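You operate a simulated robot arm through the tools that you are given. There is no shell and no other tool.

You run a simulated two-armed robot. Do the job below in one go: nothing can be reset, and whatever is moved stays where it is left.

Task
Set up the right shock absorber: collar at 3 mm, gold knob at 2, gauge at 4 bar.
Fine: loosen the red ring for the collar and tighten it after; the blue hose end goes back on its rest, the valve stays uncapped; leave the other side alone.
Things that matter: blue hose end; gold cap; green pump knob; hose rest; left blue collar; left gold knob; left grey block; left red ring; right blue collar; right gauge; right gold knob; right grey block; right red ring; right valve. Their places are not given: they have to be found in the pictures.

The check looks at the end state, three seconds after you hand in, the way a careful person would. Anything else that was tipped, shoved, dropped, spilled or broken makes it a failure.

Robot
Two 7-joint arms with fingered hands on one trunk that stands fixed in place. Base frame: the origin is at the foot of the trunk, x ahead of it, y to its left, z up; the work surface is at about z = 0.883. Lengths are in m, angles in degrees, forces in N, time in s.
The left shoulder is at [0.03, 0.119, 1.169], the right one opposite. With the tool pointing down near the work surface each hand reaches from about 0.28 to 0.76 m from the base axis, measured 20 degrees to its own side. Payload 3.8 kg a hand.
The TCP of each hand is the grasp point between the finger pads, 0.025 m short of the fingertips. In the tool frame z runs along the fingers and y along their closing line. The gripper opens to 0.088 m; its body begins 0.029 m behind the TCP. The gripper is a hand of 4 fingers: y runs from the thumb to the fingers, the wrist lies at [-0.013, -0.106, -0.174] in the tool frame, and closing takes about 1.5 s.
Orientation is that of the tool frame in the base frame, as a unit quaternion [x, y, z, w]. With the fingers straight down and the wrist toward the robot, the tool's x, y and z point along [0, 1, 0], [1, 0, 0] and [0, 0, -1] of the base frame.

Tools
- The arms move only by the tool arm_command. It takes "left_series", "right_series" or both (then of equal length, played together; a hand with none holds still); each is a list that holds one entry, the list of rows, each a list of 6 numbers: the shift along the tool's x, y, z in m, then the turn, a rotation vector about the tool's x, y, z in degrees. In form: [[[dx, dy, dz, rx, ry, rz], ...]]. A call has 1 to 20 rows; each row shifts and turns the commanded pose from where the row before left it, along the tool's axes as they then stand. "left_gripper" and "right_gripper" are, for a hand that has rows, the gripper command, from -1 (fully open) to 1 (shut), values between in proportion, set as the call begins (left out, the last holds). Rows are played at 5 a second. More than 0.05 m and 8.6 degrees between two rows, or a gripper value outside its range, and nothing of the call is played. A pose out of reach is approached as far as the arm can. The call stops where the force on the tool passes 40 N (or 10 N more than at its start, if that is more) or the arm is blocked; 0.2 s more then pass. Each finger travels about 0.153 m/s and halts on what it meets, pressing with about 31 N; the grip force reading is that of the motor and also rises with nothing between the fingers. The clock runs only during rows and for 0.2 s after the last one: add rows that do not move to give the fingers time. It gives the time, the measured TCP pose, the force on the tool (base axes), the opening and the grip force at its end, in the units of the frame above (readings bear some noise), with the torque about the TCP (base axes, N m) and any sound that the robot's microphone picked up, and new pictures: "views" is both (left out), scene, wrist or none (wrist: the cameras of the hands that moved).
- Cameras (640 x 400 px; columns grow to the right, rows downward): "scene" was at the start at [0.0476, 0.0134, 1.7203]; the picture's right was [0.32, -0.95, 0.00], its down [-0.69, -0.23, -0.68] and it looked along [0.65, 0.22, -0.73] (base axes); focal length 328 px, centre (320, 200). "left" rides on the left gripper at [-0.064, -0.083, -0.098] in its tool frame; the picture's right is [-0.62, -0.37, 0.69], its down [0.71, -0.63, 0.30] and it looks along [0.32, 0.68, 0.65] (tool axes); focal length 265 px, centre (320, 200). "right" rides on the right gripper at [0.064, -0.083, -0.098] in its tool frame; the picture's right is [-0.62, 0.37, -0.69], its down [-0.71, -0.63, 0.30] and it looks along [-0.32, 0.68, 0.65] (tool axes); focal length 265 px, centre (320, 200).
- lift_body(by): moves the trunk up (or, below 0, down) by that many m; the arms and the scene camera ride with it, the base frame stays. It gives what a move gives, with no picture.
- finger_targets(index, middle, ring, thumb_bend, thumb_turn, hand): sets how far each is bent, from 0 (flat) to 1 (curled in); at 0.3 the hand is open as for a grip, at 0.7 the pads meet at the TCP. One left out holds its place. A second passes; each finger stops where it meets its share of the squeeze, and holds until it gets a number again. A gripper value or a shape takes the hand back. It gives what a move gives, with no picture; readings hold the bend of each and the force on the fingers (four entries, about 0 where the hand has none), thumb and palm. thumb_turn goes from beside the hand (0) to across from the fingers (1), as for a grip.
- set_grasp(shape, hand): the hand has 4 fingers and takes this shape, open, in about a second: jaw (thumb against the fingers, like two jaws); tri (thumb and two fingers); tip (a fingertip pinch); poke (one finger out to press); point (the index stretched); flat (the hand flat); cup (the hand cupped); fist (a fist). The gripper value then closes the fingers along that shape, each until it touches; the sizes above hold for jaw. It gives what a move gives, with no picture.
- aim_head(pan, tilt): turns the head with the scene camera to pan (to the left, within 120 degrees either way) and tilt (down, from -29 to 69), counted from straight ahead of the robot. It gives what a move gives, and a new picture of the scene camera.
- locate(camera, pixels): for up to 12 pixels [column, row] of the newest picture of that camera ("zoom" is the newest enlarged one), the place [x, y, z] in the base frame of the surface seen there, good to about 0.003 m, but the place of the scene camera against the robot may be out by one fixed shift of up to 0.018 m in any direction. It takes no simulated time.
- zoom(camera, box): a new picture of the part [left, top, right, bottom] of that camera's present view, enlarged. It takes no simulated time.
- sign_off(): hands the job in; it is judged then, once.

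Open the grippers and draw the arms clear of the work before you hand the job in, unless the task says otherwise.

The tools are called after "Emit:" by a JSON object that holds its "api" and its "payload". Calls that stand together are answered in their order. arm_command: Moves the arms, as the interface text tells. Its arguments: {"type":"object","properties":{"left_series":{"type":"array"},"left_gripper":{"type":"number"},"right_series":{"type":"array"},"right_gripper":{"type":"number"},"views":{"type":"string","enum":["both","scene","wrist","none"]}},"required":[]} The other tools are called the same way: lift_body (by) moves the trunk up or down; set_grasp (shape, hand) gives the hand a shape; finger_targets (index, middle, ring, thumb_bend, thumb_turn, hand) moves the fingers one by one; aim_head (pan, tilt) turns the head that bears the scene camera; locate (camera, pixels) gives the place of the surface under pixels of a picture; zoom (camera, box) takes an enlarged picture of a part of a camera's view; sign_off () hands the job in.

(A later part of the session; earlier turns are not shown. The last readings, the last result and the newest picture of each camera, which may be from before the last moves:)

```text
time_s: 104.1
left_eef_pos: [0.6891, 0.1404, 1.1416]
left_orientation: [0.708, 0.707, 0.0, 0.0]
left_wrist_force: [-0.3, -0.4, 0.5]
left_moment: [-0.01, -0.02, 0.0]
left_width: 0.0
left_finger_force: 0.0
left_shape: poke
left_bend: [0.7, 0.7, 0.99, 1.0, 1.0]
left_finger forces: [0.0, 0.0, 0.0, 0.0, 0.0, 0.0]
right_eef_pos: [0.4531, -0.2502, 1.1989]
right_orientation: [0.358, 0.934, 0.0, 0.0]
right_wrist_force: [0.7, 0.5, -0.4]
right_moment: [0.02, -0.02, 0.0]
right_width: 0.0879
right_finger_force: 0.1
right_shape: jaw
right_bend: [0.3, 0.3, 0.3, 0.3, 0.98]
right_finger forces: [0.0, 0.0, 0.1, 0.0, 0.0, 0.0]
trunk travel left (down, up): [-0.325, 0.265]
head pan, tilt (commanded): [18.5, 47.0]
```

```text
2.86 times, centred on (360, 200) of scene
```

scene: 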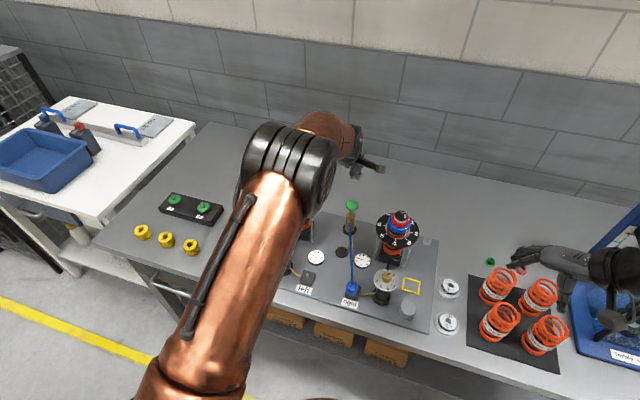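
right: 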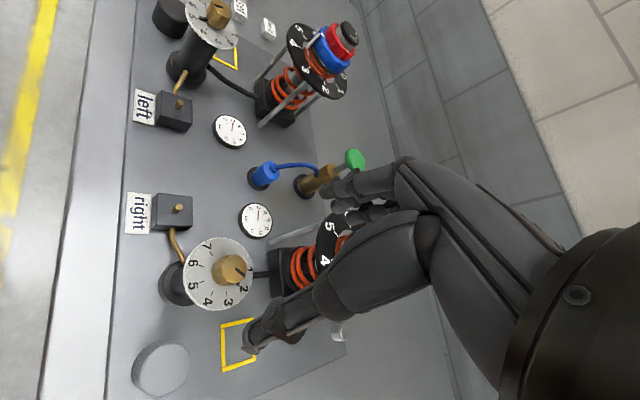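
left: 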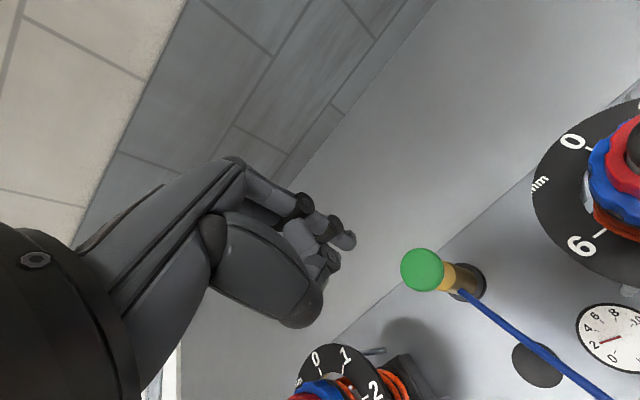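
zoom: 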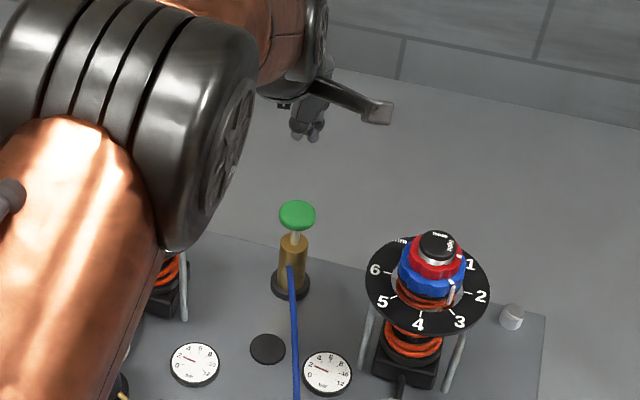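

Index and middle tips sit about 22 mm below the TCP, right over the green knob (centre ≈ (0.689,0.139), top 1.015). I lower to just above it, then press gently in small steps.

Emit:
{"api": "arm_command", "payload": {"left_series": [[[0, 0, 0.04, 0, 0, 0], [0, 0, 0.04, 0, 0, 0], [0, 0, 0.014, 0, 0, 0], [0, 0, 0.004, 0, 0, 0], [0, 0, 0.004, 0, 0, 0], [0, 0, 0.004, 0, 0, 0], [0, 0, 0, 0, 0, 0]]], "views": "both"}}

Emit:
{"api": "zoom", "payload": {"camera": "left", "box": [240, 160, 440, 340]}}

Emit:
{"api": "zoom", "payload": {"camera": "scene", "box": [330, 180, 390, 270]}}

```text
time_s: 105.7
left_eef_pos: [0.6893, 0.1396, 1.0364]
left_orientation: [0.708, 0.707, 0.0, 0.0]
left_wrist_force: [0.1, 0.3, 0.4]
left_moment: [0.03, -0.01, 0.0]
left_width: 0.0
left_finger_force: 0.1
left_shape: poke
left_bend: [0.7, 0.7, 0.99, 1.0, 1.0]
left_finger forces: [0.1, 1.1, 0.0, 0.0, 0.0, 0.1]
right_eef_pos: [0.4535, -0.2499, 1.1978]
right_orientation: [0.359, 0.934, 0.0, -0.001]
right_wrist_force: [0.3, 0.1, 0.1]
right_moment: [0.01, -0.02, 0.0]
right_width: 0.0879
right_finger_force: 0.0
right_shape: jaw
right_bend: [0.3, 0.3, 0.3, 0.3, 0.98]
right_finger forces: [0.0, 0.1, 0.1, 0.0, 0.0, 0.0]
trunk travel left (down, up): [-0.325, 0.265]
head pan, tilt (commanded): [18.5, 47.0]
```

scene: 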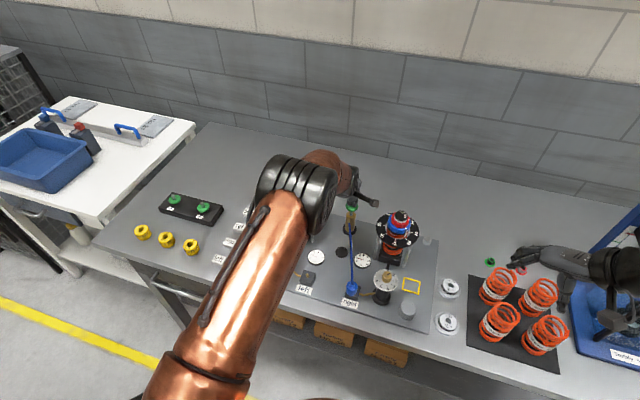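
left: 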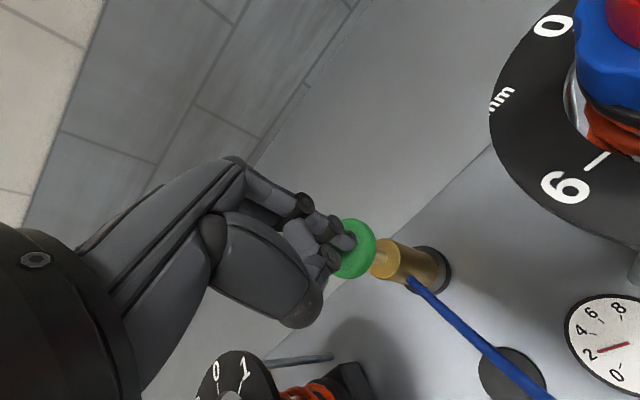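

```text
2.22 times, centred on (340, 250) of left
```

zoom: 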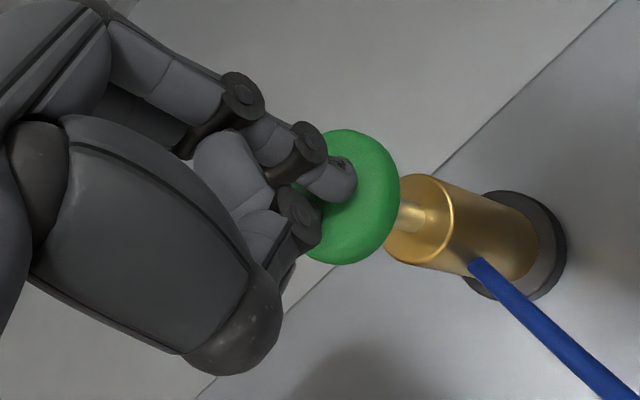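

```text
4.44 times, centred on (360, 225) of scene
```

zoom: 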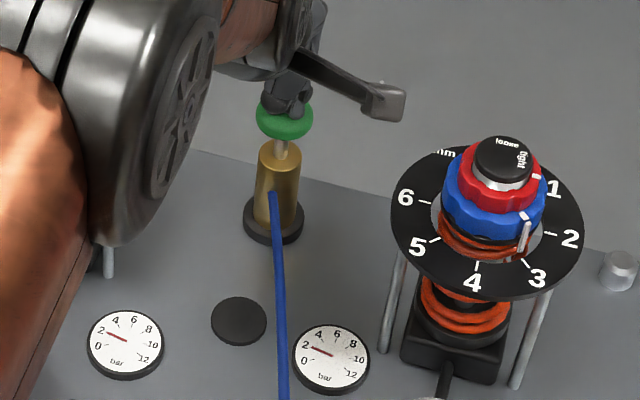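

The fingers just touch the knob (1.1 N on the middle finger). I press down 16 mm in steps and watch the gauge.

Emit:
{"api": "arm_command", "payload": {"left_series": [[[0, 0, 0.004, 0, 0, 0], [0, 0, 0.004, 0, 0, 0], [0, 0, 0.004, 0, 0, 0], [0, 0, 0.004, 0, 0, 0], [0, 0, 0, 0, 0, 0]]], "views": "none"}}

Emit:
{"api": "zoom", "payload": {"camera": "scene", "box": [330, 180, 390, 270]}}

Emit:
{"api": "zoom", "payload": {"camera": "scene", "box": [350, 250, 375, 275]}}

```text
time_s: 106.9
left_eef_pos: [0.6892, 0.1388, 1.0208]
left_orientation: [0.707, 0.707, 0.001, 0.001]
left_wrist_force: [0.2, 0.2, 5.2]
left_moment: [0.03, -0.03, 0.0]
left_width: 0.0
left_finger_force: 0.0
left_shape: poke
left_bend: [0.7, 0.7, 0.99, 1.0, 1.0]
left_finger forces: [0.7, 4.3, 0.0, 0.1, 0.1, 0.1]
right_eef_pos: [0.4535, -0.2507, 1.1981]
right_orientation: [0.359, 0.933, 0.0, -0.001]
right_wrist_force: [1.0, 0.3, 0.2]
right_moment: [0.0, -0.04, 0.03]
right_width: 0.0879
right_finger_force: 0.0
right_shape: jaw
right_bend: [0.3, 0.3, 0.3, 0.3, 0.98]
right_finger forces: [0.0, 0.1, 0.1, 0.0, 0.0, 0.0]
trunk travel left (down, up): [-0.325, 0.265]
head pan, tilt (commanded): [18.5, 47.0]
```

```text
4.44 times, centred on (360, 225) of scene
```

zoom: 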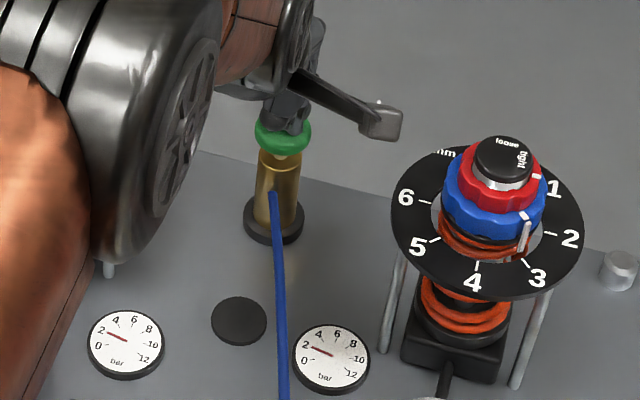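

```text
16.00 times, centred on (362, 262) of scene
```

zoom: 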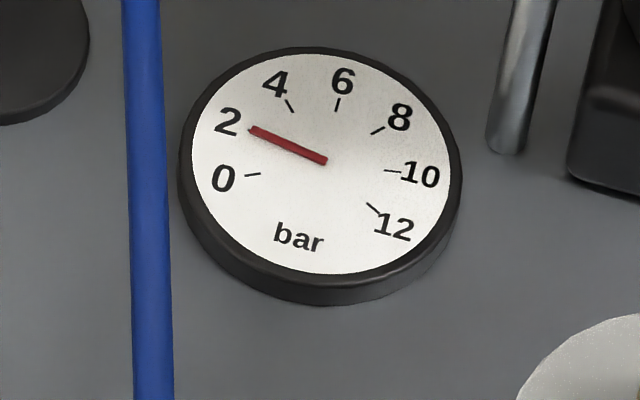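

The plunger moves with a light spring force (5 N) but the gauge still reads 2; the stroke may need to be complete. I press further.

Emit:
{"api": "arm_command", "payload": {"left_series": [[[0, 0, 0.003, 0, 0, 0], [0, 0, 0.003, 0, 0, 0], [0, 0, 0.003, 0, 0, 0], [0, 0, 0, 0, 0, 0]]], "views": "none"}}

Emit:
{"api": "zoom", "payload": {"camera": "scene", "box": [330, 180, 390, 270]}}

Emit:
{"api": "zoom", "payload": {"camera": "scene", "box": [350, 250, 375, 275]}}

```text
time_s: 107.9
left_eef_pos: [0.689, 0.1397, 1.0171]
left_orientation: [0.708, 0.706, 0.004, 0.004]
left_wrist_force: [2.5, 2.0, 26.6]
left_moment: [0.07, -0.07, 0.0]
left_width: 0.0
left_finger_force: 0.0
left_shape: poke
left_bend: [0.7, 0.7, 0.99, 1.0, 1.0]
left_finger forces: [16.6, 10.2, 0.0, 0.1, 0.1, 0.0]
right_eef_pos: [0.451, -0.2499, 1.1991]
right_orientation: [0.359, 0.933, 0.001, 0.001]
right_wrist_force: [0.3, -0.1, 0.1]
right_moment: [0.02, 0.03, 0.0]
right_width: 0.0877
right_finger_force: 0.1
right_shape: jaw
right_bend: [0.3, 0.3, 0.3, 0.3, 0.98]
right_finger forces: [0.0, 0.1, 0.0, 0.1, 0.0, 0.1]
trunk travel left (down, up): [-0.325, 0.265]
head pan, tilt (commanded): [18.5, 47.0]
```

```text
4.44 times, centred on (360, 225) of scene
```

zoom: 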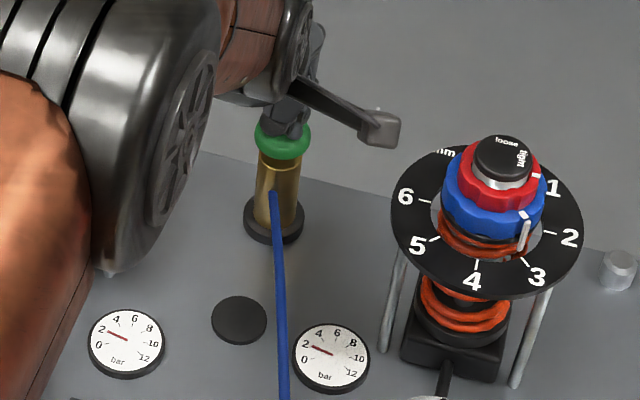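

```text
16.00 times, centred on (362, 262) of scene
```

zoom: 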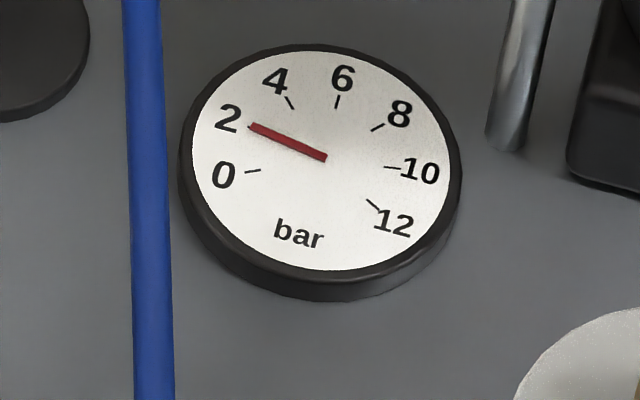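

The plunger is at its end stop (27 N) and the gauge hasn't changed. I raise so the plunger returns and look again.

Emit:
{"api": "arm_command", "payload": {"left_series": [[[0, 0, -0.009, 0, 0, 0], [0, 0, -0.008, 0, 0, 0], [0, 0, -0.012, 0, 0, 0], [0, 0, 0, 0, 0, 0]]], "views": "none"}}

Emit:
{"api": "zoom", "payload": {"camera": "scene", "box": [330, 180, 390, 270]}}

Emit:
{"api": "zoom", "payload": {"camera": "scene", "box": [350, 250, 375, 275]}}

Emit:
{"api": "zoom", "payload": {"camera": "scene", "box": [335, 265, 375, 305]}}

```text
time_s: 108.9
left_eef_pos: [0.6887, 0.1395, 1.0402]
left_orientation: [0.707, 0.708, -0.001, -0.002]
left_wrist_force: [-0.7, 0.1, 0.5]
left_moment: [-0.03, -0.01, 0.02]
left_width: 0.0
left_finger_force: 0.1
left_shape: poke
left_bend: [0.7, 0.7, 0.99, 1.0, 1.0]
left_finger forces: [0.2, 0.1, 0.1, 0.1, 0.0, 0.0]
right_eef_pos: [0.4537, -0.2504, 1.1987]
right_orientation: [0.359, 0.934, 0.001, 0.001]
right_wrist_force: [0.2, 0.3, 1.2]
right_moment: [0.02, 0.0, 0.02]
right_width: 0.0877
right_finger_force: 0.1
right_shape: jaw
right_bend: [0.3, 0.3, 0.3, 0.3, 0.98]
right_finger forces: [0.1, 0.1, 0.0, 0.0, 0.0, 0.0]
trunk travel left (down, up): [-0.325, 0.265]
head pan, tilt (commanded): [18.5, 47.0]
```

```text
4.44 times, centred on (360, 225) of scene
```

zoom: 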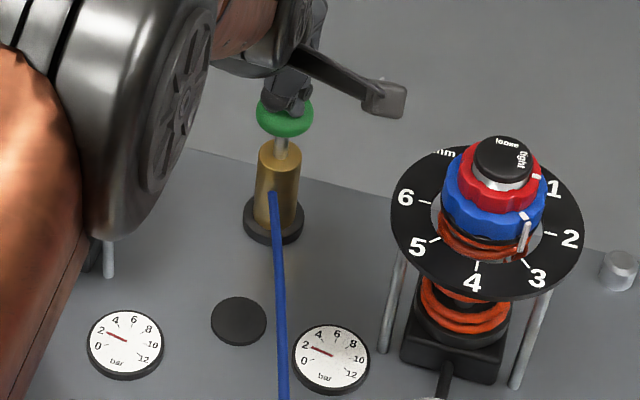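

```text
16.00 times, centred on (362, 262) of scene
```

zoom: 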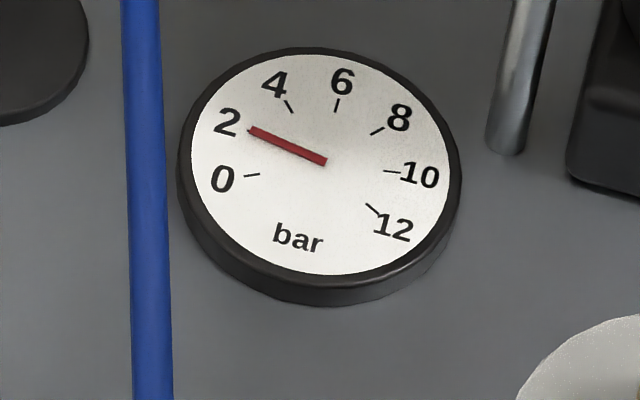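

```text
10.00 times, centred on (355, 285) of scene
```

zoom: 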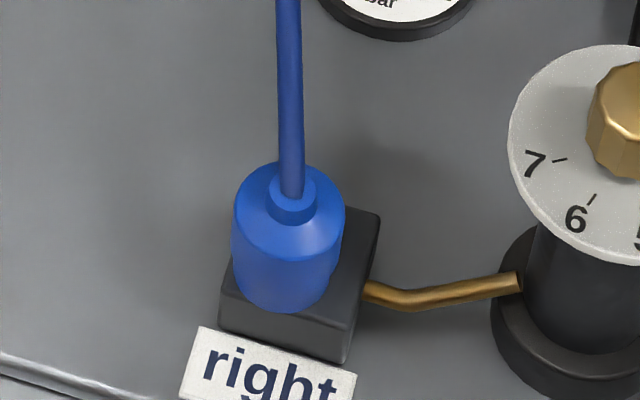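

The plunger returned but the gauge didn't move, so something isn't connected. I look closely at the end on the valve, and at the silver and gold fittings at the rear corners.

Emit:
{"api": "zoom", "payload": {"camera": "scene", "box": [415, 228, 440, 253]}}

Emit:
{"api": "zoom", "payload": {"camera": "scene", "box": [265, 190, 300, 225]}}

Emit:
{"api": "zoom", "payload": {"camera": "scene", "box": [340, 270, 370, 300]}}

Emit:
{"api": "zoom", "payload": {"camera": "scene", "box": [295, 262, 325, 292]}}

```text
16.00 times, centred on (428, 240) of scene
```

zoom: 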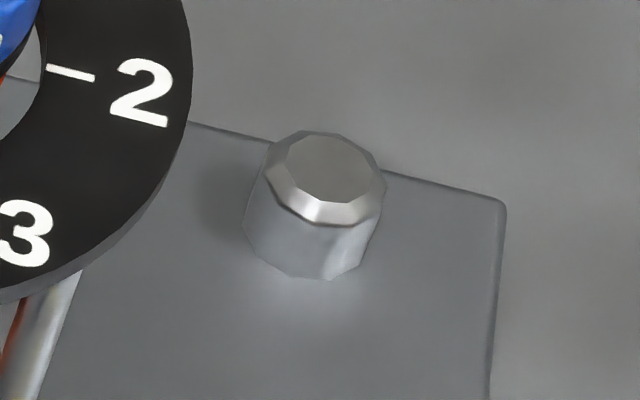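

```text
11.43 times, centred on (282, 208) of scene
```

zoom: 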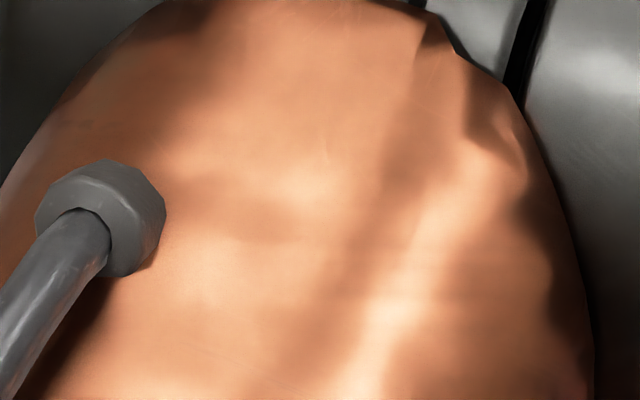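

```text
13.33 times, centred on (355, 285) of scene
```

zoom: 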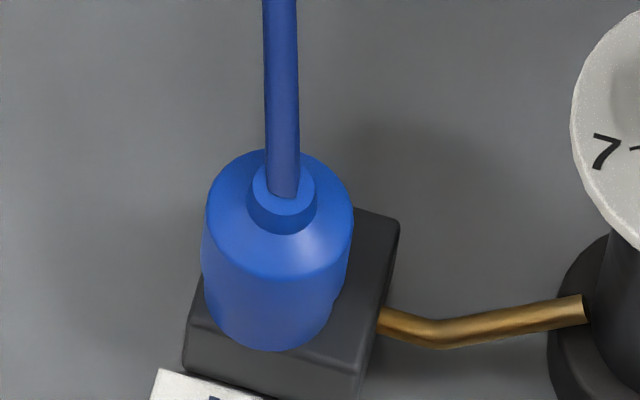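

```text
13.33 times, centred on (310, 277) of scene
```

zoom: 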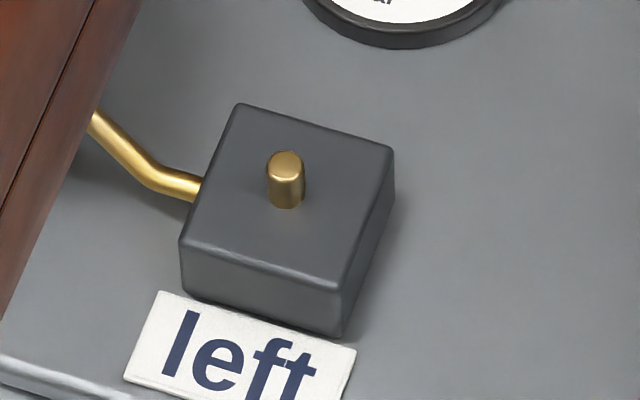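

The end's base looks offset toward the robot from the block's centre by several millimetres. I measure the end's position with the scene camera.

Emit:
{"api": "zoom", "payload": {"camera": "scene", "box": [340, 270, 370, 300]}}

Emit:
{"api": "locate", "payload": {"camera": "zoom", "pixels": [[270, 215], [305, 215], [222, 200], [335, 200], [280, 260], [280, 272], [270, 320], [270, 345], [375, 240], [390, 235], [205, 330], [350, 350]]}}

```text
13.33 times, centred on (355, 285) of scene
```

zoom: 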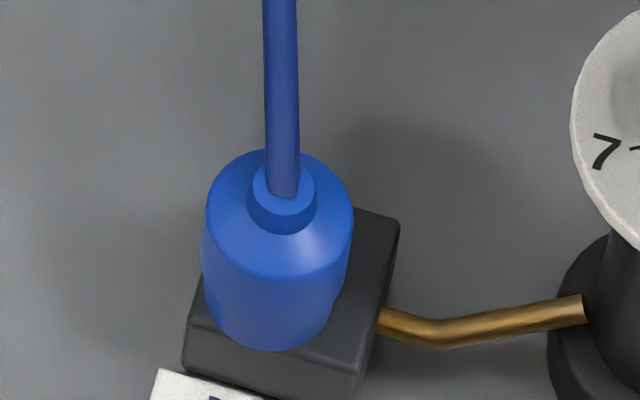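

```text
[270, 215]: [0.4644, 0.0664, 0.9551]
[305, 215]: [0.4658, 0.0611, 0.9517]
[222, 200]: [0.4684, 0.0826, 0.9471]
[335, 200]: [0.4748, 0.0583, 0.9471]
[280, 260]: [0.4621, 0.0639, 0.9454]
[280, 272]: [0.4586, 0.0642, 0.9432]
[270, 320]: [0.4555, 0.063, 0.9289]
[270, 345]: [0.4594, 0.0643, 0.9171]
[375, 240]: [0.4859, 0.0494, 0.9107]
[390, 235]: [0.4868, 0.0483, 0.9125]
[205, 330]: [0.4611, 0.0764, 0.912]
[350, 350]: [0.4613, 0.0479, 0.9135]
```

The measurements suggest the end sits several millimetres off the stub's axis, perhaps nudged on release. I raise the left hand, reshape it to jaw, and return above the valve for a closer look.

Emit:
{"api": "arm_command", "payload": {"left_series": [[[0, 0, -0.04, 0, 0, 0], [0, 0, -0.04, 0, 0, 0], [0, 0, -0.02, 0, 0, 0], [0, 0, 0, 0, 0, 0]]], "views": "none"}}

Emit:
{"api": "set_grasp", "payload": {"hand": "left", "shape": "jaw"}}

Emit:
{"api": "arm_command", "payload": {"left_series": [[[-0.0128, -0.0409, 0, 0, 0, 0], [-0.0128, -0.0409, 0, 0, 0, 0], [-0.0128, -0.0409, 0, 0, 0, 0], [-0.0128, -0.0409, 0, 0, 0, 0], [-0.0128, -0.0409, 0, 0, 0, 0], [0, 0, 0, 0, 0, 6.3], [0, 0, 0, 0, 0, 6.3], [0, 0, 0, 0, 0, 6.2], [0, 0, 0.02, 0, 0, 6.2], [0, 0, 0.03, 0, 0, 0], [0, 0, 0, 0, 0, 0], [0, 0, 0, 0, 0, 0]]], "views": "wrist"}}

Emit:
{"api": "zoom", "payload": {"camera": "left", "box": [370, 220, 520, 350]}}

```text
time_s: 109.9
left_eef_pos: [0.6884, 0.1387, 1.1404]
left_orientation: [0.707, 0.707, 0.0, 0.0]
left_wrist_force: [0.2, -0.6, 0.2]
left_moment: [0.0, 0.04, 0.03]
left_width: 0.0
left_finger_force: 0.0
left_shape: poke
left_bend: [0.7, 0.7, 0.99, 1.0, 1.0]
left_finger forces: [0.1, 0.0, 0.0, 0.1, 0.0, 0.0]
right_eef_pos: [0.454, -0.2511, 1.1977]
right_orientation: [0.359, 0.933, 0.0, -0.001]
right_wrist_force: [0.0, 0.2, 0.0]
right_moment: [-0.01, 0.0, -0.01]
right_width: 0.0877
right_finger_force: 0.0
right_shape: jaw
right_bend: [0.3, 0.3, 0.3, 0.3, 0.98]
right_finger forces: [0.0, 0.0, 0.0, 0.0, 0.0, 0.1]
trunk travel left (down, up): [-0.325, 0.265]
head pan, tilt (commanded): [18.5, 47.0]
```

```text
time_s: 110.8
left_eef_pos: [0.6886, 0.1387, 1.1396]
left_orientation: [0.707, 0.707, 0.0, 0.0]
left_wrist_force: [-0.1, 0.0, 0.9]
left_moment: [-0.03, -0.02, 0.02]
left_width: 0.088
left_finger_force: 0.0
left_shape: jaw
left_bend: [0.3, 0.3, 0.3, 0.3, 0.98]
left_finger forces: [0.1, 0.0, 0.1, 0.0, 0.1, 0.1]
right_eef_pos: [0.4542, -0.2496, 1.1985]
right_orientation: [0.358, 0.934, 0.001, 0.0]
right_wrist_force: [0.6, -0.4, -1.1]
right_moment: [-0.01, 0.01, 0.02]
right_width: 0.0881
right_finger_force: 0.1
right_shape: jaw
right_bend: [0.3, 0.3, 0.3, 0.3, 0.98]
right_finger forces: [0.0, 0.0, 0.0, 0.1, 0.0, 0.1]
trunk travel left (down, up): [-0.325, 0.265]
head pan, tilt (commanded): [18.5, 47.0]
```

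```text
time_s: 113.4
left_eef_pos: [0.4857, 0.076, 1.0891]
left_orientation: [0.843, 0.537, 0.0, -0.001]
left_wrist_force: [-0.1, -0.5, 1.3]
left_moment: [0.01, 0.03, 0.0]
left_width: 0.0878
left_finger_force: 0.0
left_shape: jaw
left_bend: [0.3, 0.3, 0.3, 0.3, 0.98]
left_finger forces: [0.0, 0.0, 0.0, 0.1, 0.0, 0.0]
right_eef_pos: [0.4544, -0.2513, 1.1981]
right_orientation: [0.359, 0.933, 0.0, 0.0]
right_wrist_force: [0.2, 0.4, 0.3]
right_moment: [0.01, 0.01, 0.01]
right_width: 0.0878
right_finger_force: 0.1
right_shape: jaw
right_bend: [0.3, 0.3, 0.3, 0.3, 0.98]
right_finger forces: [0.0, 0.2, 0.0, 0.1, 0.0, 0.0]
trunk travel left (down, up): [-0.325, 0.265]
head pan, tilt (commanded): [18.5, 47.0]
```

left: 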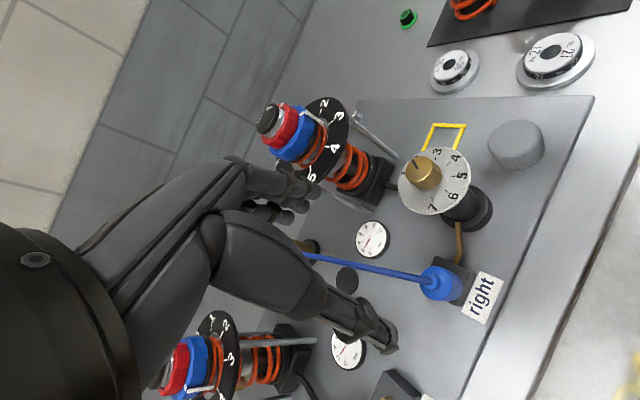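

```text
3.08 times, centred on (445, 285) of left
```

zoom: 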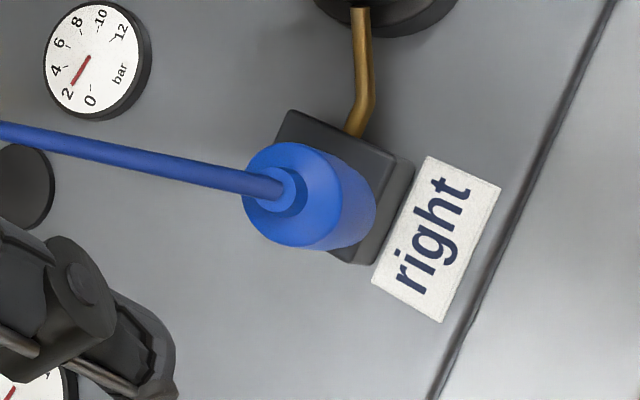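

I locate the end's top, neck, sides, and the block corners from this left camera view.

Emit:
{"api": "locate", "payload": {"camera": "zoom", "pixels": [[290, 195], [270, 160], [310, 235], [255, 205], [330, 190], [345, 165], [350, 235], [360, 200], [290, 115], [390, 155], [355, 258], [340, 215]]}}

Emit:
{"api": "locate", "payload": {"camera": "left", "pixels": [[438, 282], [434, 270], [443, 292], [428, 284], [450, 283], [455, 290], [436, 258], [467, 271], [456, 304]]}}

```text
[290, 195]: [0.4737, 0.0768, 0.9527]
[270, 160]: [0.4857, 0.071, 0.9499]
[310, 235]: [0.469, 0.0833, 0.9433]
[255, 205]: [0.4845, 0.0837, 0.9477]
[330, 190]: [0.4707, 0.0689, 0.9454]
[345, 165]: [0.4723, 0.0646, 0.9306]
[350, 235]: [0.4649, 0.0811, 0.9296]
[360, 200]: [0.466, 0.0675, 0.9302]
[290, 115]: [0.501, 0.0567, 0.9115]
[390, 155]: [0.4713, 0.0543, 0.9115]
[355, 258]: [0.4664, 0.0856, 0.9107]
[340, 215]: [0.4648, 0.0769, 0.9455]
```

```text
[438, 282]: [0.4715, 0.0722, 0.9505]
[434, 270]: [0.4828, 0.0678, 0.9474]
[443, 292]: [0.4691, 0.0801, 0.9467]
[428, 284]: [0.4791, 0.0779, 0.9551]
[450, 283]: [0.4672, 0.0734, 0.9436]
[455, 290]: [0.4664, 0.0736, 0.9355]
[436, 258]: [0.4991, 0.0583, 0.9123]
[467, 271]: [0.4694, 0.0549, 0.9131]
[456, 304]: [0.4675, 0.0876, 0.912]
```

The end's centre is at about (0.4775,0.077) while the stub is at (0.4843,0.0746): it was held about 7 mm toward the thumb in my grip. I descend along the same path to re-grip it, lift, shift 7 mm, and re-seat.

Emit:
{"api": "arm_command", "payload": {"left_series": [[[0, 0, 0.04, 0, 0, 0], [0, 0, 0.04, 0, 0, 0], [0, 0, 0.04, 0, 0, 0], [0, 0, 0.02, 0, 0, 0], [0, 0, 0.006, 0, 0, 0], [0, 0, 0, 0, 0, 0]]], "views": "wrist"}}

Emit:
{"api": "zoom", "payload": {"camera": "left", "box": [260, 180, 460, 330]}}

```text
time_s: 114.8
left_eef_pos: [0.4848, 0.0756, 0.9445]
left_orientation: [0.843, 0.538, -0.001, 0.0]
left_wrist_force: [1.5, 0.2, -0.2]
left_moment: [0.0, -0.01, 0.0]
left_width: 0.0879
left_finger_force: 0.1
left_shape: jaw
left_bend: [0.3, 0.3, 0.3, 0.3, 0.98]
left_finger forces: [0.0, 0.0, 0.1, 0.0, 0.0, 0.0]
right_eef_pos: [0.4532, -0.25, 1.1989]
right_orientation: [0.357, 0.934, 0.0, 0.0]
right_wrist_force: [0.8, 0.5, -0.6]
right_moment: [-0.02, 0.03, -0.01]
right_width: 0.0879
right_finger_force: 0.1
right_shape: jaw
right_bend: [0.3, 0.3, 0.3, 0.3, 0.98]
right_finger forces: [0.0, 0.0, 0.1, 0.0, 0.0, 0.0]
trunk travel left (down, up): [-0.325, 0.265]
head pan, tilt (commanded): [18.5, 47.0]
```

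left: 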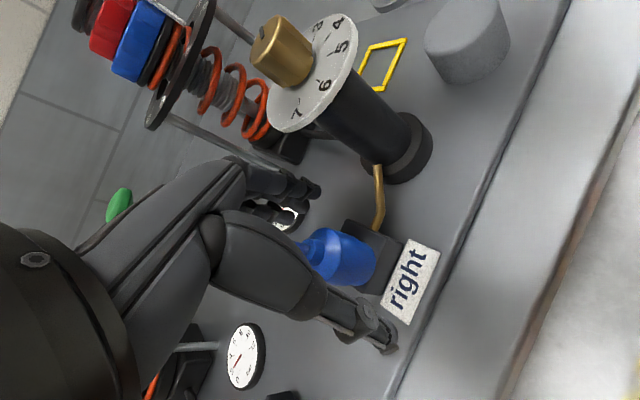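

```text
2.67 times, centred on (360, 255) of left
```

zoom: 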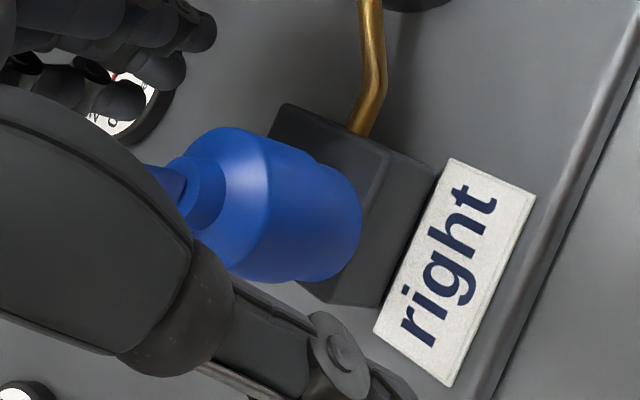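

I close thumb, index and middle on the end again and lift it 22 mm.

Emit:
{"api": "finger_targets", "payload": {"hand": "left", "index": 0.8, "middle": 0.8, "ring": 0.3, "thumb_bend": 0.85, "thumb_turn": 1.0}}

Emit:
{"api": "arm_command", "payload": {"left_series": [[[0, 0, 0, 0, 0, 0], [0, 0, -0.004, 0, 0, 0], [0, 0, -0.006, 0, 0, 0], [0, 0, -0.012, 0, 0, 0], [0, 0, 0, 0, 0, 0]]], "views": "wrist"}}

Emit:
{"api": "zoom", "payload": {"camera": "left", "box": [260, 180, 460, 330]}}

Emit:
{"api": "locate", "payload": {"camera": "zoom", "pixels": [[215, 165], [225, 215], [270, 150], [285, 200], [340, 190], [200, 195], [300, 165], [380, 220]]}}

```text
time_s: 115.8
left_eef_pos: [0.4842, 0.0764, 0.9445]
left_orientation: [0.843, 0.538, 0.0, 0.0]
left_wrist_force: [-0.1, 0.6, 0.2]
left_moment: [0.01, 0.01, 0.01]
left_width: 0.0196
left_finger_force: 17.3
left_shape: fingers
left_bend: [0.72, 0.65, 0.3, 0.59, 1.0]
left_finger forces: [9.2, 9.1, 0.0, 0.0, 17.7, 0.1]
right_eef_pos: [0.4541, -0.2509, 1.1974]
right_orientation: [0.358, 0.934, 0.0, 0.0]
right_wrist_force: [-0.5, -0.5, -0.1]
right_moment: [0.02, 0.02, 0.01]
right_width: 0.088
right_finger_force: 0.1
right_shape: jaw
right_bend: [0.3, 0.3, 0.3, 0.3, 0.98]
right_finger forces: [0.0, 0.1, 0.0, 0.0, 0.1, 0.0]
trunk travel left (down, up): [-0.325, 0.265]
head pan, tilt (commanded): [18.5, 47.0]
```

```text
time_s: 117.0
left_eef_pos: [0.484, 0.0752, 0.9664]
left_orientation: [0.843, 0.537, 0.0, 0.0]
left_wrist_force: [0.3, -0.1, -0.7]
left_moment: [-0.02, -0.01, 0.01]
left_width: 0.0195
left_finger_force: 18.0
left_shape: fingers
left_bend: [0.72, 0.65, 0.3, 0.59, 1.0]
left_finger forces: [9.3, 9.3, 0.0, 0.0, 17.6, 0.0]
right_eef_pos: [0.4538, -0.2505, 1.1985]
right_orientation: [0.359, 0.933, 0.0, 0.0]
right_wrist_force: [-0.8, -0.5, 0.3]
right_moment: [-0.03, 0.02, 0.04]
right_width: 0.0879
right_finger_force: 0.1
right_shape: jaw
right_bend: [0.3, 0.3, 0.3, 0.3, 0.98]
right_finger forces: [0.0, 0.0, 0.1, 0.0, 0.0, 0.1]
trunk travel left (down, up): [-0.325, 0.265]
head pan, tilt (commanded): [18.5, 47.0]
```

left: 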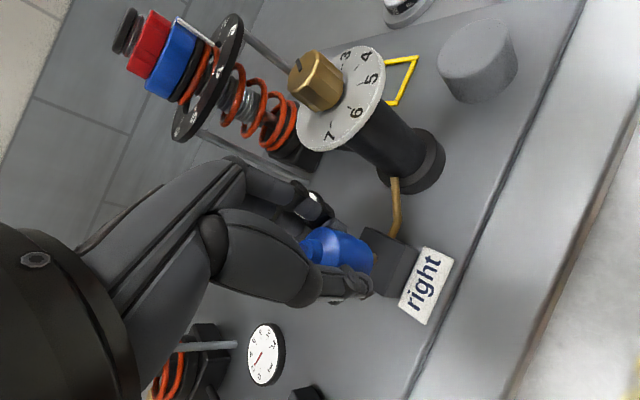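

```text
2.67 times, centred on (360, 255) of left
```

zoom: 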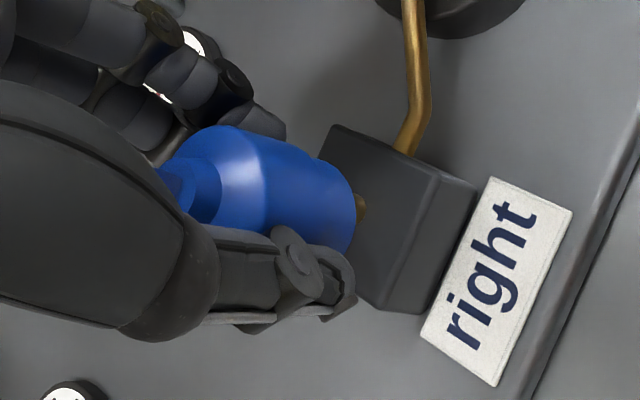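

```text
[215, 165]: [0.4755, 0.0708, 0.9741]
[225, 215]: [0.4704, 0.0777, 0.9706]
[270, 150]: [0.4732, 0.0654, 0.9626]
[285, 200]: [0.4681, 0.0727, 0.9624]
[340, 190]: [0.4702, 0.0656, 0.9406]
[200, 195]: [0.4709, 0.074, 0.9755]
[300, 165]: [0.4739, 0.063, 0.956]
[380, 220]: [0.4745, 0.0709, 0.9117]
```

The stub peeks out under the end's lower rim at (360,207). I locate points there to judge the true offset before shifting.

Emit:
{"api": "zoom", "payload": {"camera": "left", "box": [330, 220, 400, 290]}}

Emit:
{"api": "locate", "payload": {"camera": "zoom", "pixels": [[355, 220], [365, 222], [372, 225], [300, 200], [320, 240], [345, 230], [320, 170], [290, 140], [340, 260], [280, 190]]}}

```text
5.71 times, centred on (365, 255) of left
```

zoom: 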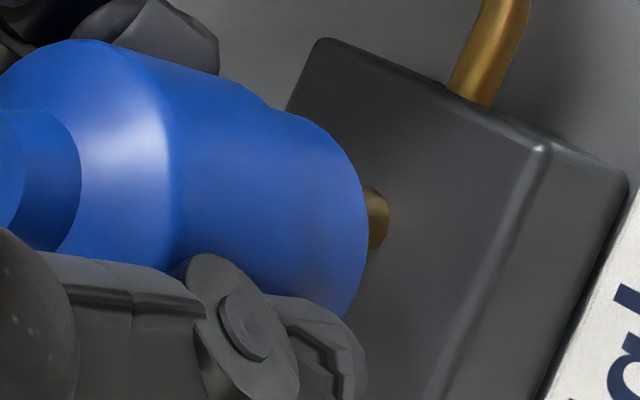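

```text
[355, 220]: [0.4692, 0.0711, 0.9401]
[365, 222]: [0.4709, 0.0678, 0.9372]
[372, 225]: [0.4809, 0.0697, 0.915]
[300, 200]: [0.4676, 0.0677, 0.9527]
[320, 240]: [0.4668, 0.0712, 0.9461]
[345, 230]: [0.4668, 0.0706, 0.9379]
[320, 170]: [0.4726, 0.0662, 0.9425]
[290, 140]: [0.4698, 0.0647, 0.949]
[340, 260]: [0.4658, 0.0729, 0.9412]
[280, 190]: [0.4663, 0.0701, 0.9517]
```

Combining the estimates, the end must shift about 5 mm along the finger direction (tool +y). I shift, then lower back onto the stub.

Emit:
{"api": "arm_command", "payload": {"left_series": [[[0.0005, 0.0025, 0, 0, 0, 0], [0, 0.0025, 0, 0, 0, 0], [0, 0, 0, 0, 0, 0]]], "views": "wrist"}}

Emit:
{"api": "zoom", "payload": {"camera": "left", "box": [330, 220, 400, 290]}}

Emit:
{"api": "zoom", "payload": {"camera": "scene", "box": [335, 265, 375, 305]}}

```text
time_s: 117.8
left_eef_pos: [0.4889, 0.0728, 0.9673]
left_orientation: [0.843, 0.537, -0.001, 0.0]
left_wrist_force: [-0.4, -0.4, -0.7]
left_moment: [-0.03, -0.02, 0.0]
left_width: 0.0196
left_finger_force: 17.6
left_shape: fingers
left_bend: [0.72, 0.65, 0.3, 0.59, 1.0]
left_finger forces: [9.3, 9.2, 0.1, 0.1, 17.6, 0.1]
right_eef_pos: [0.4537, -0.2499, 1.1985]
right_orientation: [0.358, 0.934, 0.0, -0.001]
right_wrist_force: [-1.1, 0.3, -0.2]
right_moment: [-0.02, -0.01, -0.01]
right_width: 0.0878
right_finger_force: 0.0
right_shape: jaw
right_bend: [0.3, 0.3, 0.3, 0.3, 0.98]
right_finger forces: [0.1, 0.0, 0.1, 0.0, 0.0, 0.1]
trunk travel left (down, up): [-0.325, 0.265]
head pan, tilt (commanded): [18.5, 47.0]
```

left: 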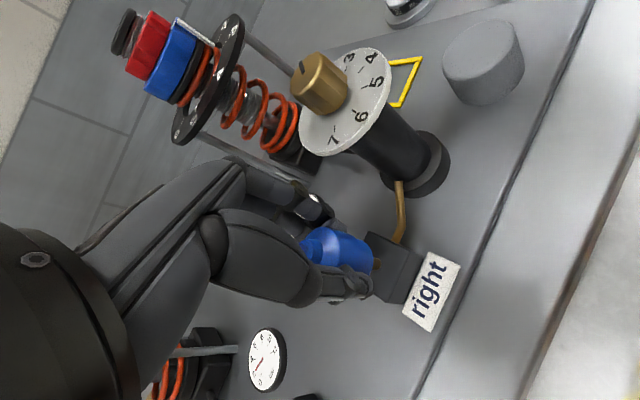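

```text
5.71 times, centred on (365, 255) of left
```

zoom: 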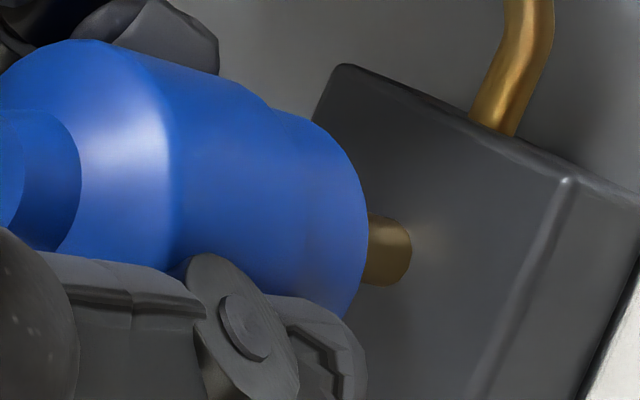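

```text
10.00 times, centred on (355, 285) of scene
```

zoom: 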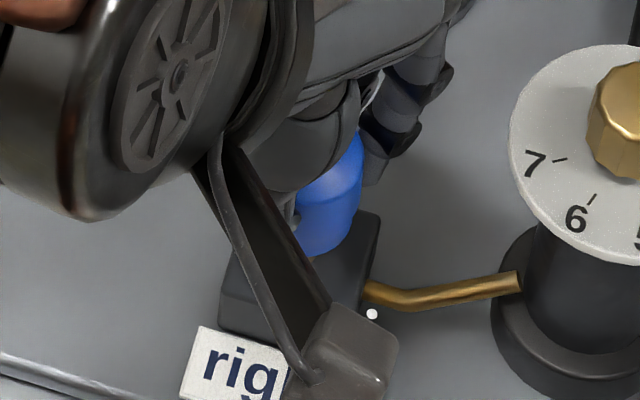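

The stub now shows clearly beyond the rim. I measure stub and rim once more to finish the alignment.

Emit:
{"api": "locate", "payload": {"camera": "left", "pixels": [[377, 263], [379, 264], [380, 261], [373, 260], [372, 264], [365, 262], [368, 250], [360, 262], [350, 250]]}}

Emit:
{"api": "zoom", "payload": {"camera": "left", "box": [340, 235, 400, 285]}}

Emit:
{"api": "locate", "payload": {"camera": "zoom", "pixels": [[395, 225], [400, 235], [385, 240], [390, 215], [385, 260], [350, 220], [345, 240], [330, 180], [310, 220], [280, 150], [425, 235]]}}

```text
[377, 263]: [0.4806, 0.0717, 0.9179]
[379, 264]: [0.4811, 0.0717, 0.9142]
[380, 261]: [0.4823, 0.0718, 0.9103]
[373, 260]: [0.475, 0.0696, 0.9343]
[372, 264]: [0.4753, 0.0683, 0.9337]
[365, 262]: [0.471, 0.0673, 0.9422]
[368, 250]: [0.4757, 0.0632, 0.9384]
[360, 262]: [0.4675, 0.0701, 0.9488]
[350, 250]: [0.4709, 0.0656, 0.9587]
```

```text
8.00 times, centred on (370, 260) of left
```

zoom: 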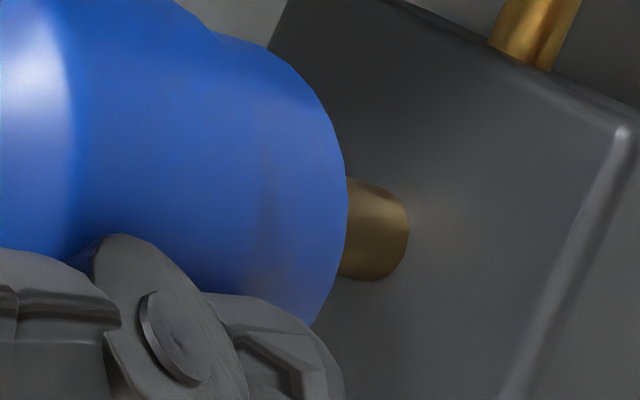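

```text
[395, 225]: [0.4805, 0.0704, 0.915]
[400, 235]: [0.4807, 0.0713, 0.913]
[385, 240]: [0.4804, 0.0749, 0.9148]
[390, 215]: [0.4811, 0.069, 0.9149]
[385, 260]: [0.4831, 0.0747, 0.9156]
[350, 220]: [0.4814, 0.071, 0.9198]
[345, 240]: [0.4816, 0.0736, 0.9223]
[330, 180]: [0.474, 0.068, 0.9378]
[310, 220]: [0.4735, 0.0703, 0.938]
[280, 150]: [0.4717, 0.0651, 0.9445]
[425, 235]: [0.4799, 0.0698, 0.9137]
```

Stub centre comes out near (0.485,0.073) and the end's rim centre near (0.486,0.072) — aligned within about 2 mm. I lower it slowly onto the stub.

Emit:
{"api": "arm_command", "payload": {"left_series": [[[0, 0, 0.005, 0, 0, 0], [0, 0, 0.005, 0, 0, 0], [0, 0, 0.004, 0, 0, 0], [0, 0, 0.003, 0, 0, 0], [0, 0, 0.003, 0, 0, 0], [0, 0, 0.002, 0, 0, 0], [0, 0, 0.002, 0, 0, 0], [0, 0, 0, 0, 0, 0]]], "views": "wrist"}}

Emit:
{"api": "zoom", "payload": {"camera": "left", "box": [300, 200, 420, 310]}}

```text
time_s: 119.6
left_eef_pos: [0.4893, 0.0725, 0.9428]
left_orientation: [0.844, 0.537, 0.0, 0.002]
left_wrist_force: [0.5, -0.2, 6.2]
left_moment: [0.04, 0.1, -0.02]
left_width: 0.0199
left_finger_force: 18.2
left_shape: fingers
left_bend: [0.73, 0.72, 0.3, 0.59, 1.0]
left_finger forces: [9.2, 10.2, 0.0, 0.0, 17.0, 0.1]
right_eef_pos: [0.4541, -0.2504, 1.1983]
right_orientation: [0.358, 0.934, 0.0, 0.0]
right_wrist_force: [0.2, 0.2, -0.1]
right_moment: [0.0, 0.02, 0.02]
right_width: 0.0879
right_finger_force: 0.1
right_shape: jaw
right_bend: [0.3, 0.3, 0.3, 0.3, 0.98]
right_finger forces: [0.0, 0.0, 0.1, 0.0, 0.0, 0.0]
trunk travel left (down, up): [-0.325, 0.265]
head pan, tilt (commanded): [18.5, 47.0]
```

left: 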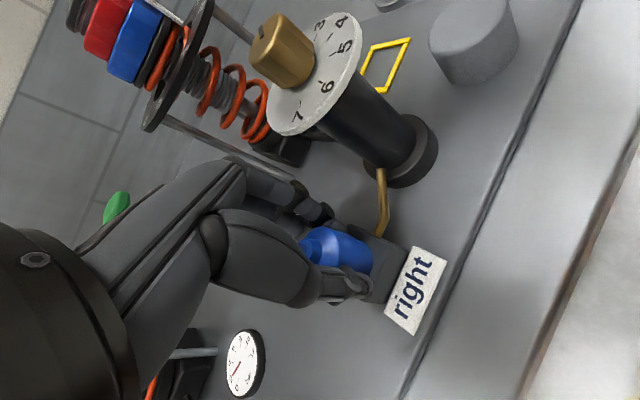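

```text
3.64 times, centred on (360, 255) of left
```

zoom: 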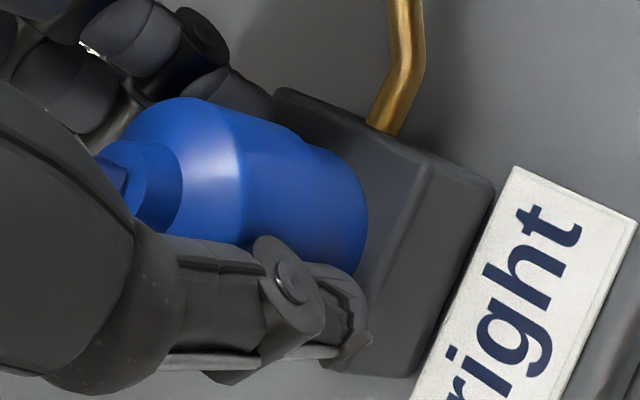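

It seats at the same height with 6 N. I press 3 mm more and listen for any sound.

Emit:
{"api": "arm_command", "payload": {"left_series": [[[0, 0, 0.0015, 0, 0, 0], [0, 0, 0.0015, 0, 0, 0], [0, 0, 0, 0, 0, 0], [0, 0, 0, 0, 0, 0]]], "views": "none"}}

Emit:
{"api": "zoom", "payload": {"camera": "left", "box": [300, 200, 420, 310]}}

```text
time_s: 120.6
left_eef_pos: [0.4894, 0.074, 0.9412]
left_orientation: [0.844, 0.536, 0.0, 0.0]
left_wrist_force: [3.9, -1.3, 15.4]
left_moment: [0.1, 0.15, -0.01]
left_width: 0.0194
left_finger_force: 19.0
left_shape: fingers
left_bend: [0.73, 0.72, 0.3, 0.59, 1.0]
left_finger forces: [10.5, 11.5, 0.0, 0.1, 16.9, 0.0]
right_eef_pos: [0.4534, -0.2496, 1.1986]
right_orientation: [0.358, 0.934, 0.001, 0.0]
right_wrist_force: [0.0, 0.2, -0.7]
right_moment: [0.03, 0.01, 0.02]
right_width: 0.0878
right_finger_force: 0.1
right_shape: jaw
right_bend: [0.3, 0.3, 0.3, 0.3, 0.98]
right_finger forces: [0.1, 0.0, 0.0, 0.0, 0.0, 0.1]
trunk travel left (down, up): [-0.325, 0.265]
head pan, tilt (commanded): [18.5, 47.0]
```

```text
3.64 times, centred on (360, 255) of left
```

zoom: 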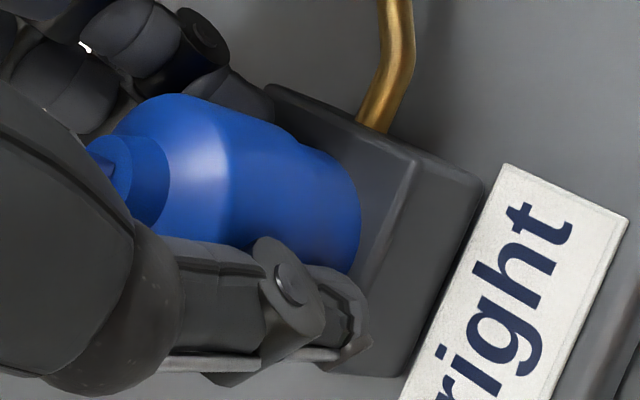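

I release, rise and measure how the end sits now.

Emit:
{"api": "arm_command", "payload": {"left_series": [[[0, 0, -0.002, 0, 0, 0], [0, 0, 0, 0, 0, 0], [0, 0, 0, 0, 0, 0]]], "views": "none"}}

Emit:
{"api": "arm_command", "payload": {"left_series": [[[0, 0, 0, 0, 0, 0], [0, 0, 0, 0, 0, 0], [0, 0, 0, 0, 0, 0], [0, 0, 0, 0, 0, 0], [0, 0, -0.02, 0, 0, 0], [0, 0, -0.04, 0, 0, 0], [0, 0, -0.04, 0, 0, 0], [0, 0, -0.045, 0, 0, 0], [0, 0, 0, 0, 0, 0], [0, 0, 0, 0, 0, 0]]], "left_gripper": -0.9, "views": "both"}}

Emit:
{"api": "zoom", "payload": {"camera": "left", "box": [370, 220, 520, 350]}}

Emit:
{"api": "locate", "payload": {"camera": "zoom", "pixels": [[270, 195], [260, 165], [300, 235], [245, 205], [320, 190], [340, 200], [345, 235], [290, 115], [395, 155], [355, 262]]}}

Emit:
{"api": "zoom", "payload": {"camera": "scene", "box": [340, 270, 370, 300]}}

```text
time_s: 121.4
left_eef_pos: [0.4884, 0.0739, 0.9401]
left_orientation: [0.843, 0.537, -0.001, -0.001]
left_wrist_force: [-0.3, -0.4, 4.3]
left_moment: [0.04, 0.13, -0.01]
left_width: 0.0196
left_finger_force: 17.9
left_shape: fingers
left_bend: [0.73, 0.72, 0.3, 0.58, 1.0]
left_finger forces: [9.1, 9.7, 0.0, 0.0, 17.2, 0.0]
right_eef_pos: [0.4533, -0.2511, 1.1987]
right_orientation: [0.359, 0.933, 0.0, 0.0]
right_wrist_force: [0.7, 0.0, -0.4]
right_moment: [-0.03, -0.01, -0.01]
right_width: 0.0878
right_finger_force: 0.0
right_shape: jaw
right_bend: [0.3, 0.3, 0.3, 0.3, 0.98]
right_finger forces: [0.0, 0.0, 0.1, 0.0, 0.0, 0.0]
trunk travel left (down, up): [-0.325, 0.265]
head pan, tilt (commanded): [18.5, 47.0]
```

```text
time_s: 123.6
left_eef_pos: [0.4871, 0.0755, 1.087]
left_orientation: [0.844, 0.537, 0.0, 0.0]
left_wrist_force: [0.2, 0.6, 0.4]
left_moment: [0.0, 0.02, 0.01]
left_width: 0.0834
left_finger_force: 0.0
left_shape: jaw
left_bend: [0.32, 0.31, 0.3, 0.31, 0.98]
left_finger forces: [0.1, 0.0, 0.0, 0.0, 0.0, 0.1]
right_eef_pos: [0.4544, -0.2499, 1.1979]
right_orientation: [0.358, 0.934, 0.0, 0.0]
right_wrist_force: [0.9, 0.0, -0.7]
right_moment: [0.01, 0.01, -0.02]
right_width: 0.088
right_finger_force: 0.1
right_shape: jaw
right_bend: [0.3, 0.3, 0.3, 0.3, 0.98]
right_finger forces: [0.0, 0.0, 0.0, 0.0, 0.0, 0.0]
trunk travel left (down, up): [-0.325, 0.265]
head pan, tilt (commanded): [18.5, 47.0]
```

scene: 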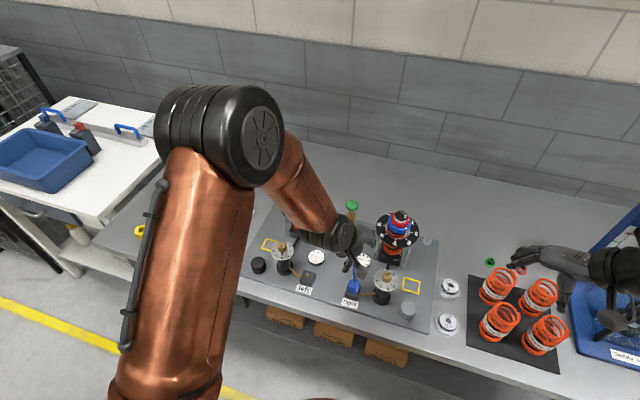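
left: 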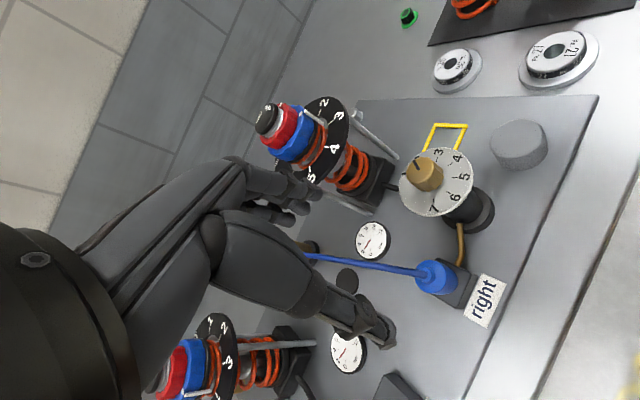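

```text
3.08 times, centred on (445, 285) of left
```

zoom: 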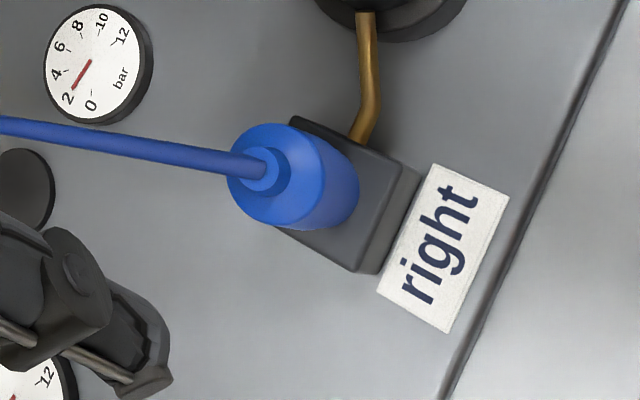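

```text
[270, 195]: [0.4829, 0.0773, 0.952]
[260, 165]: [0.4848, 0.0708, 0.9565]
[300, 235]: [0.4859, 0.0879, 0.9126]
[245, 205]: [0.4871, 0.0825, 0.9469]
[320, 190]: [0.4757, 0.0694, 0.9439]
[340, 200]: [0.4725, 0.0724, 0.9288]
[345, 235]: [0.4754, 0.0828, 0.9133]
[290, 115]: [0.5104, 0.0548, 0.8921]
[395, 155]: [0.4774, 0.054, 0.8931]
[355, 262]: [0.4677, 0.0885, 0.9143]
```

```text
13.33 times, centred on (355, 285) of scene
```

zoom: 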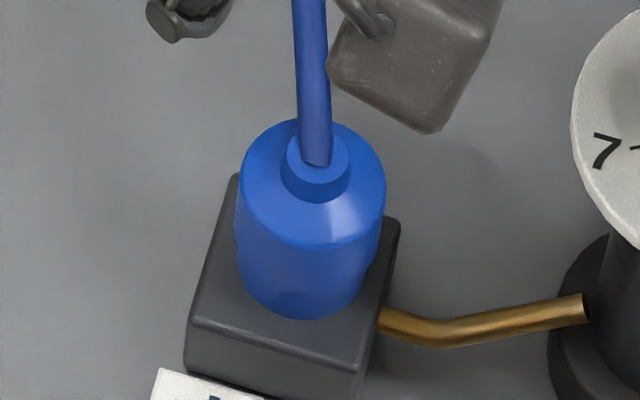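

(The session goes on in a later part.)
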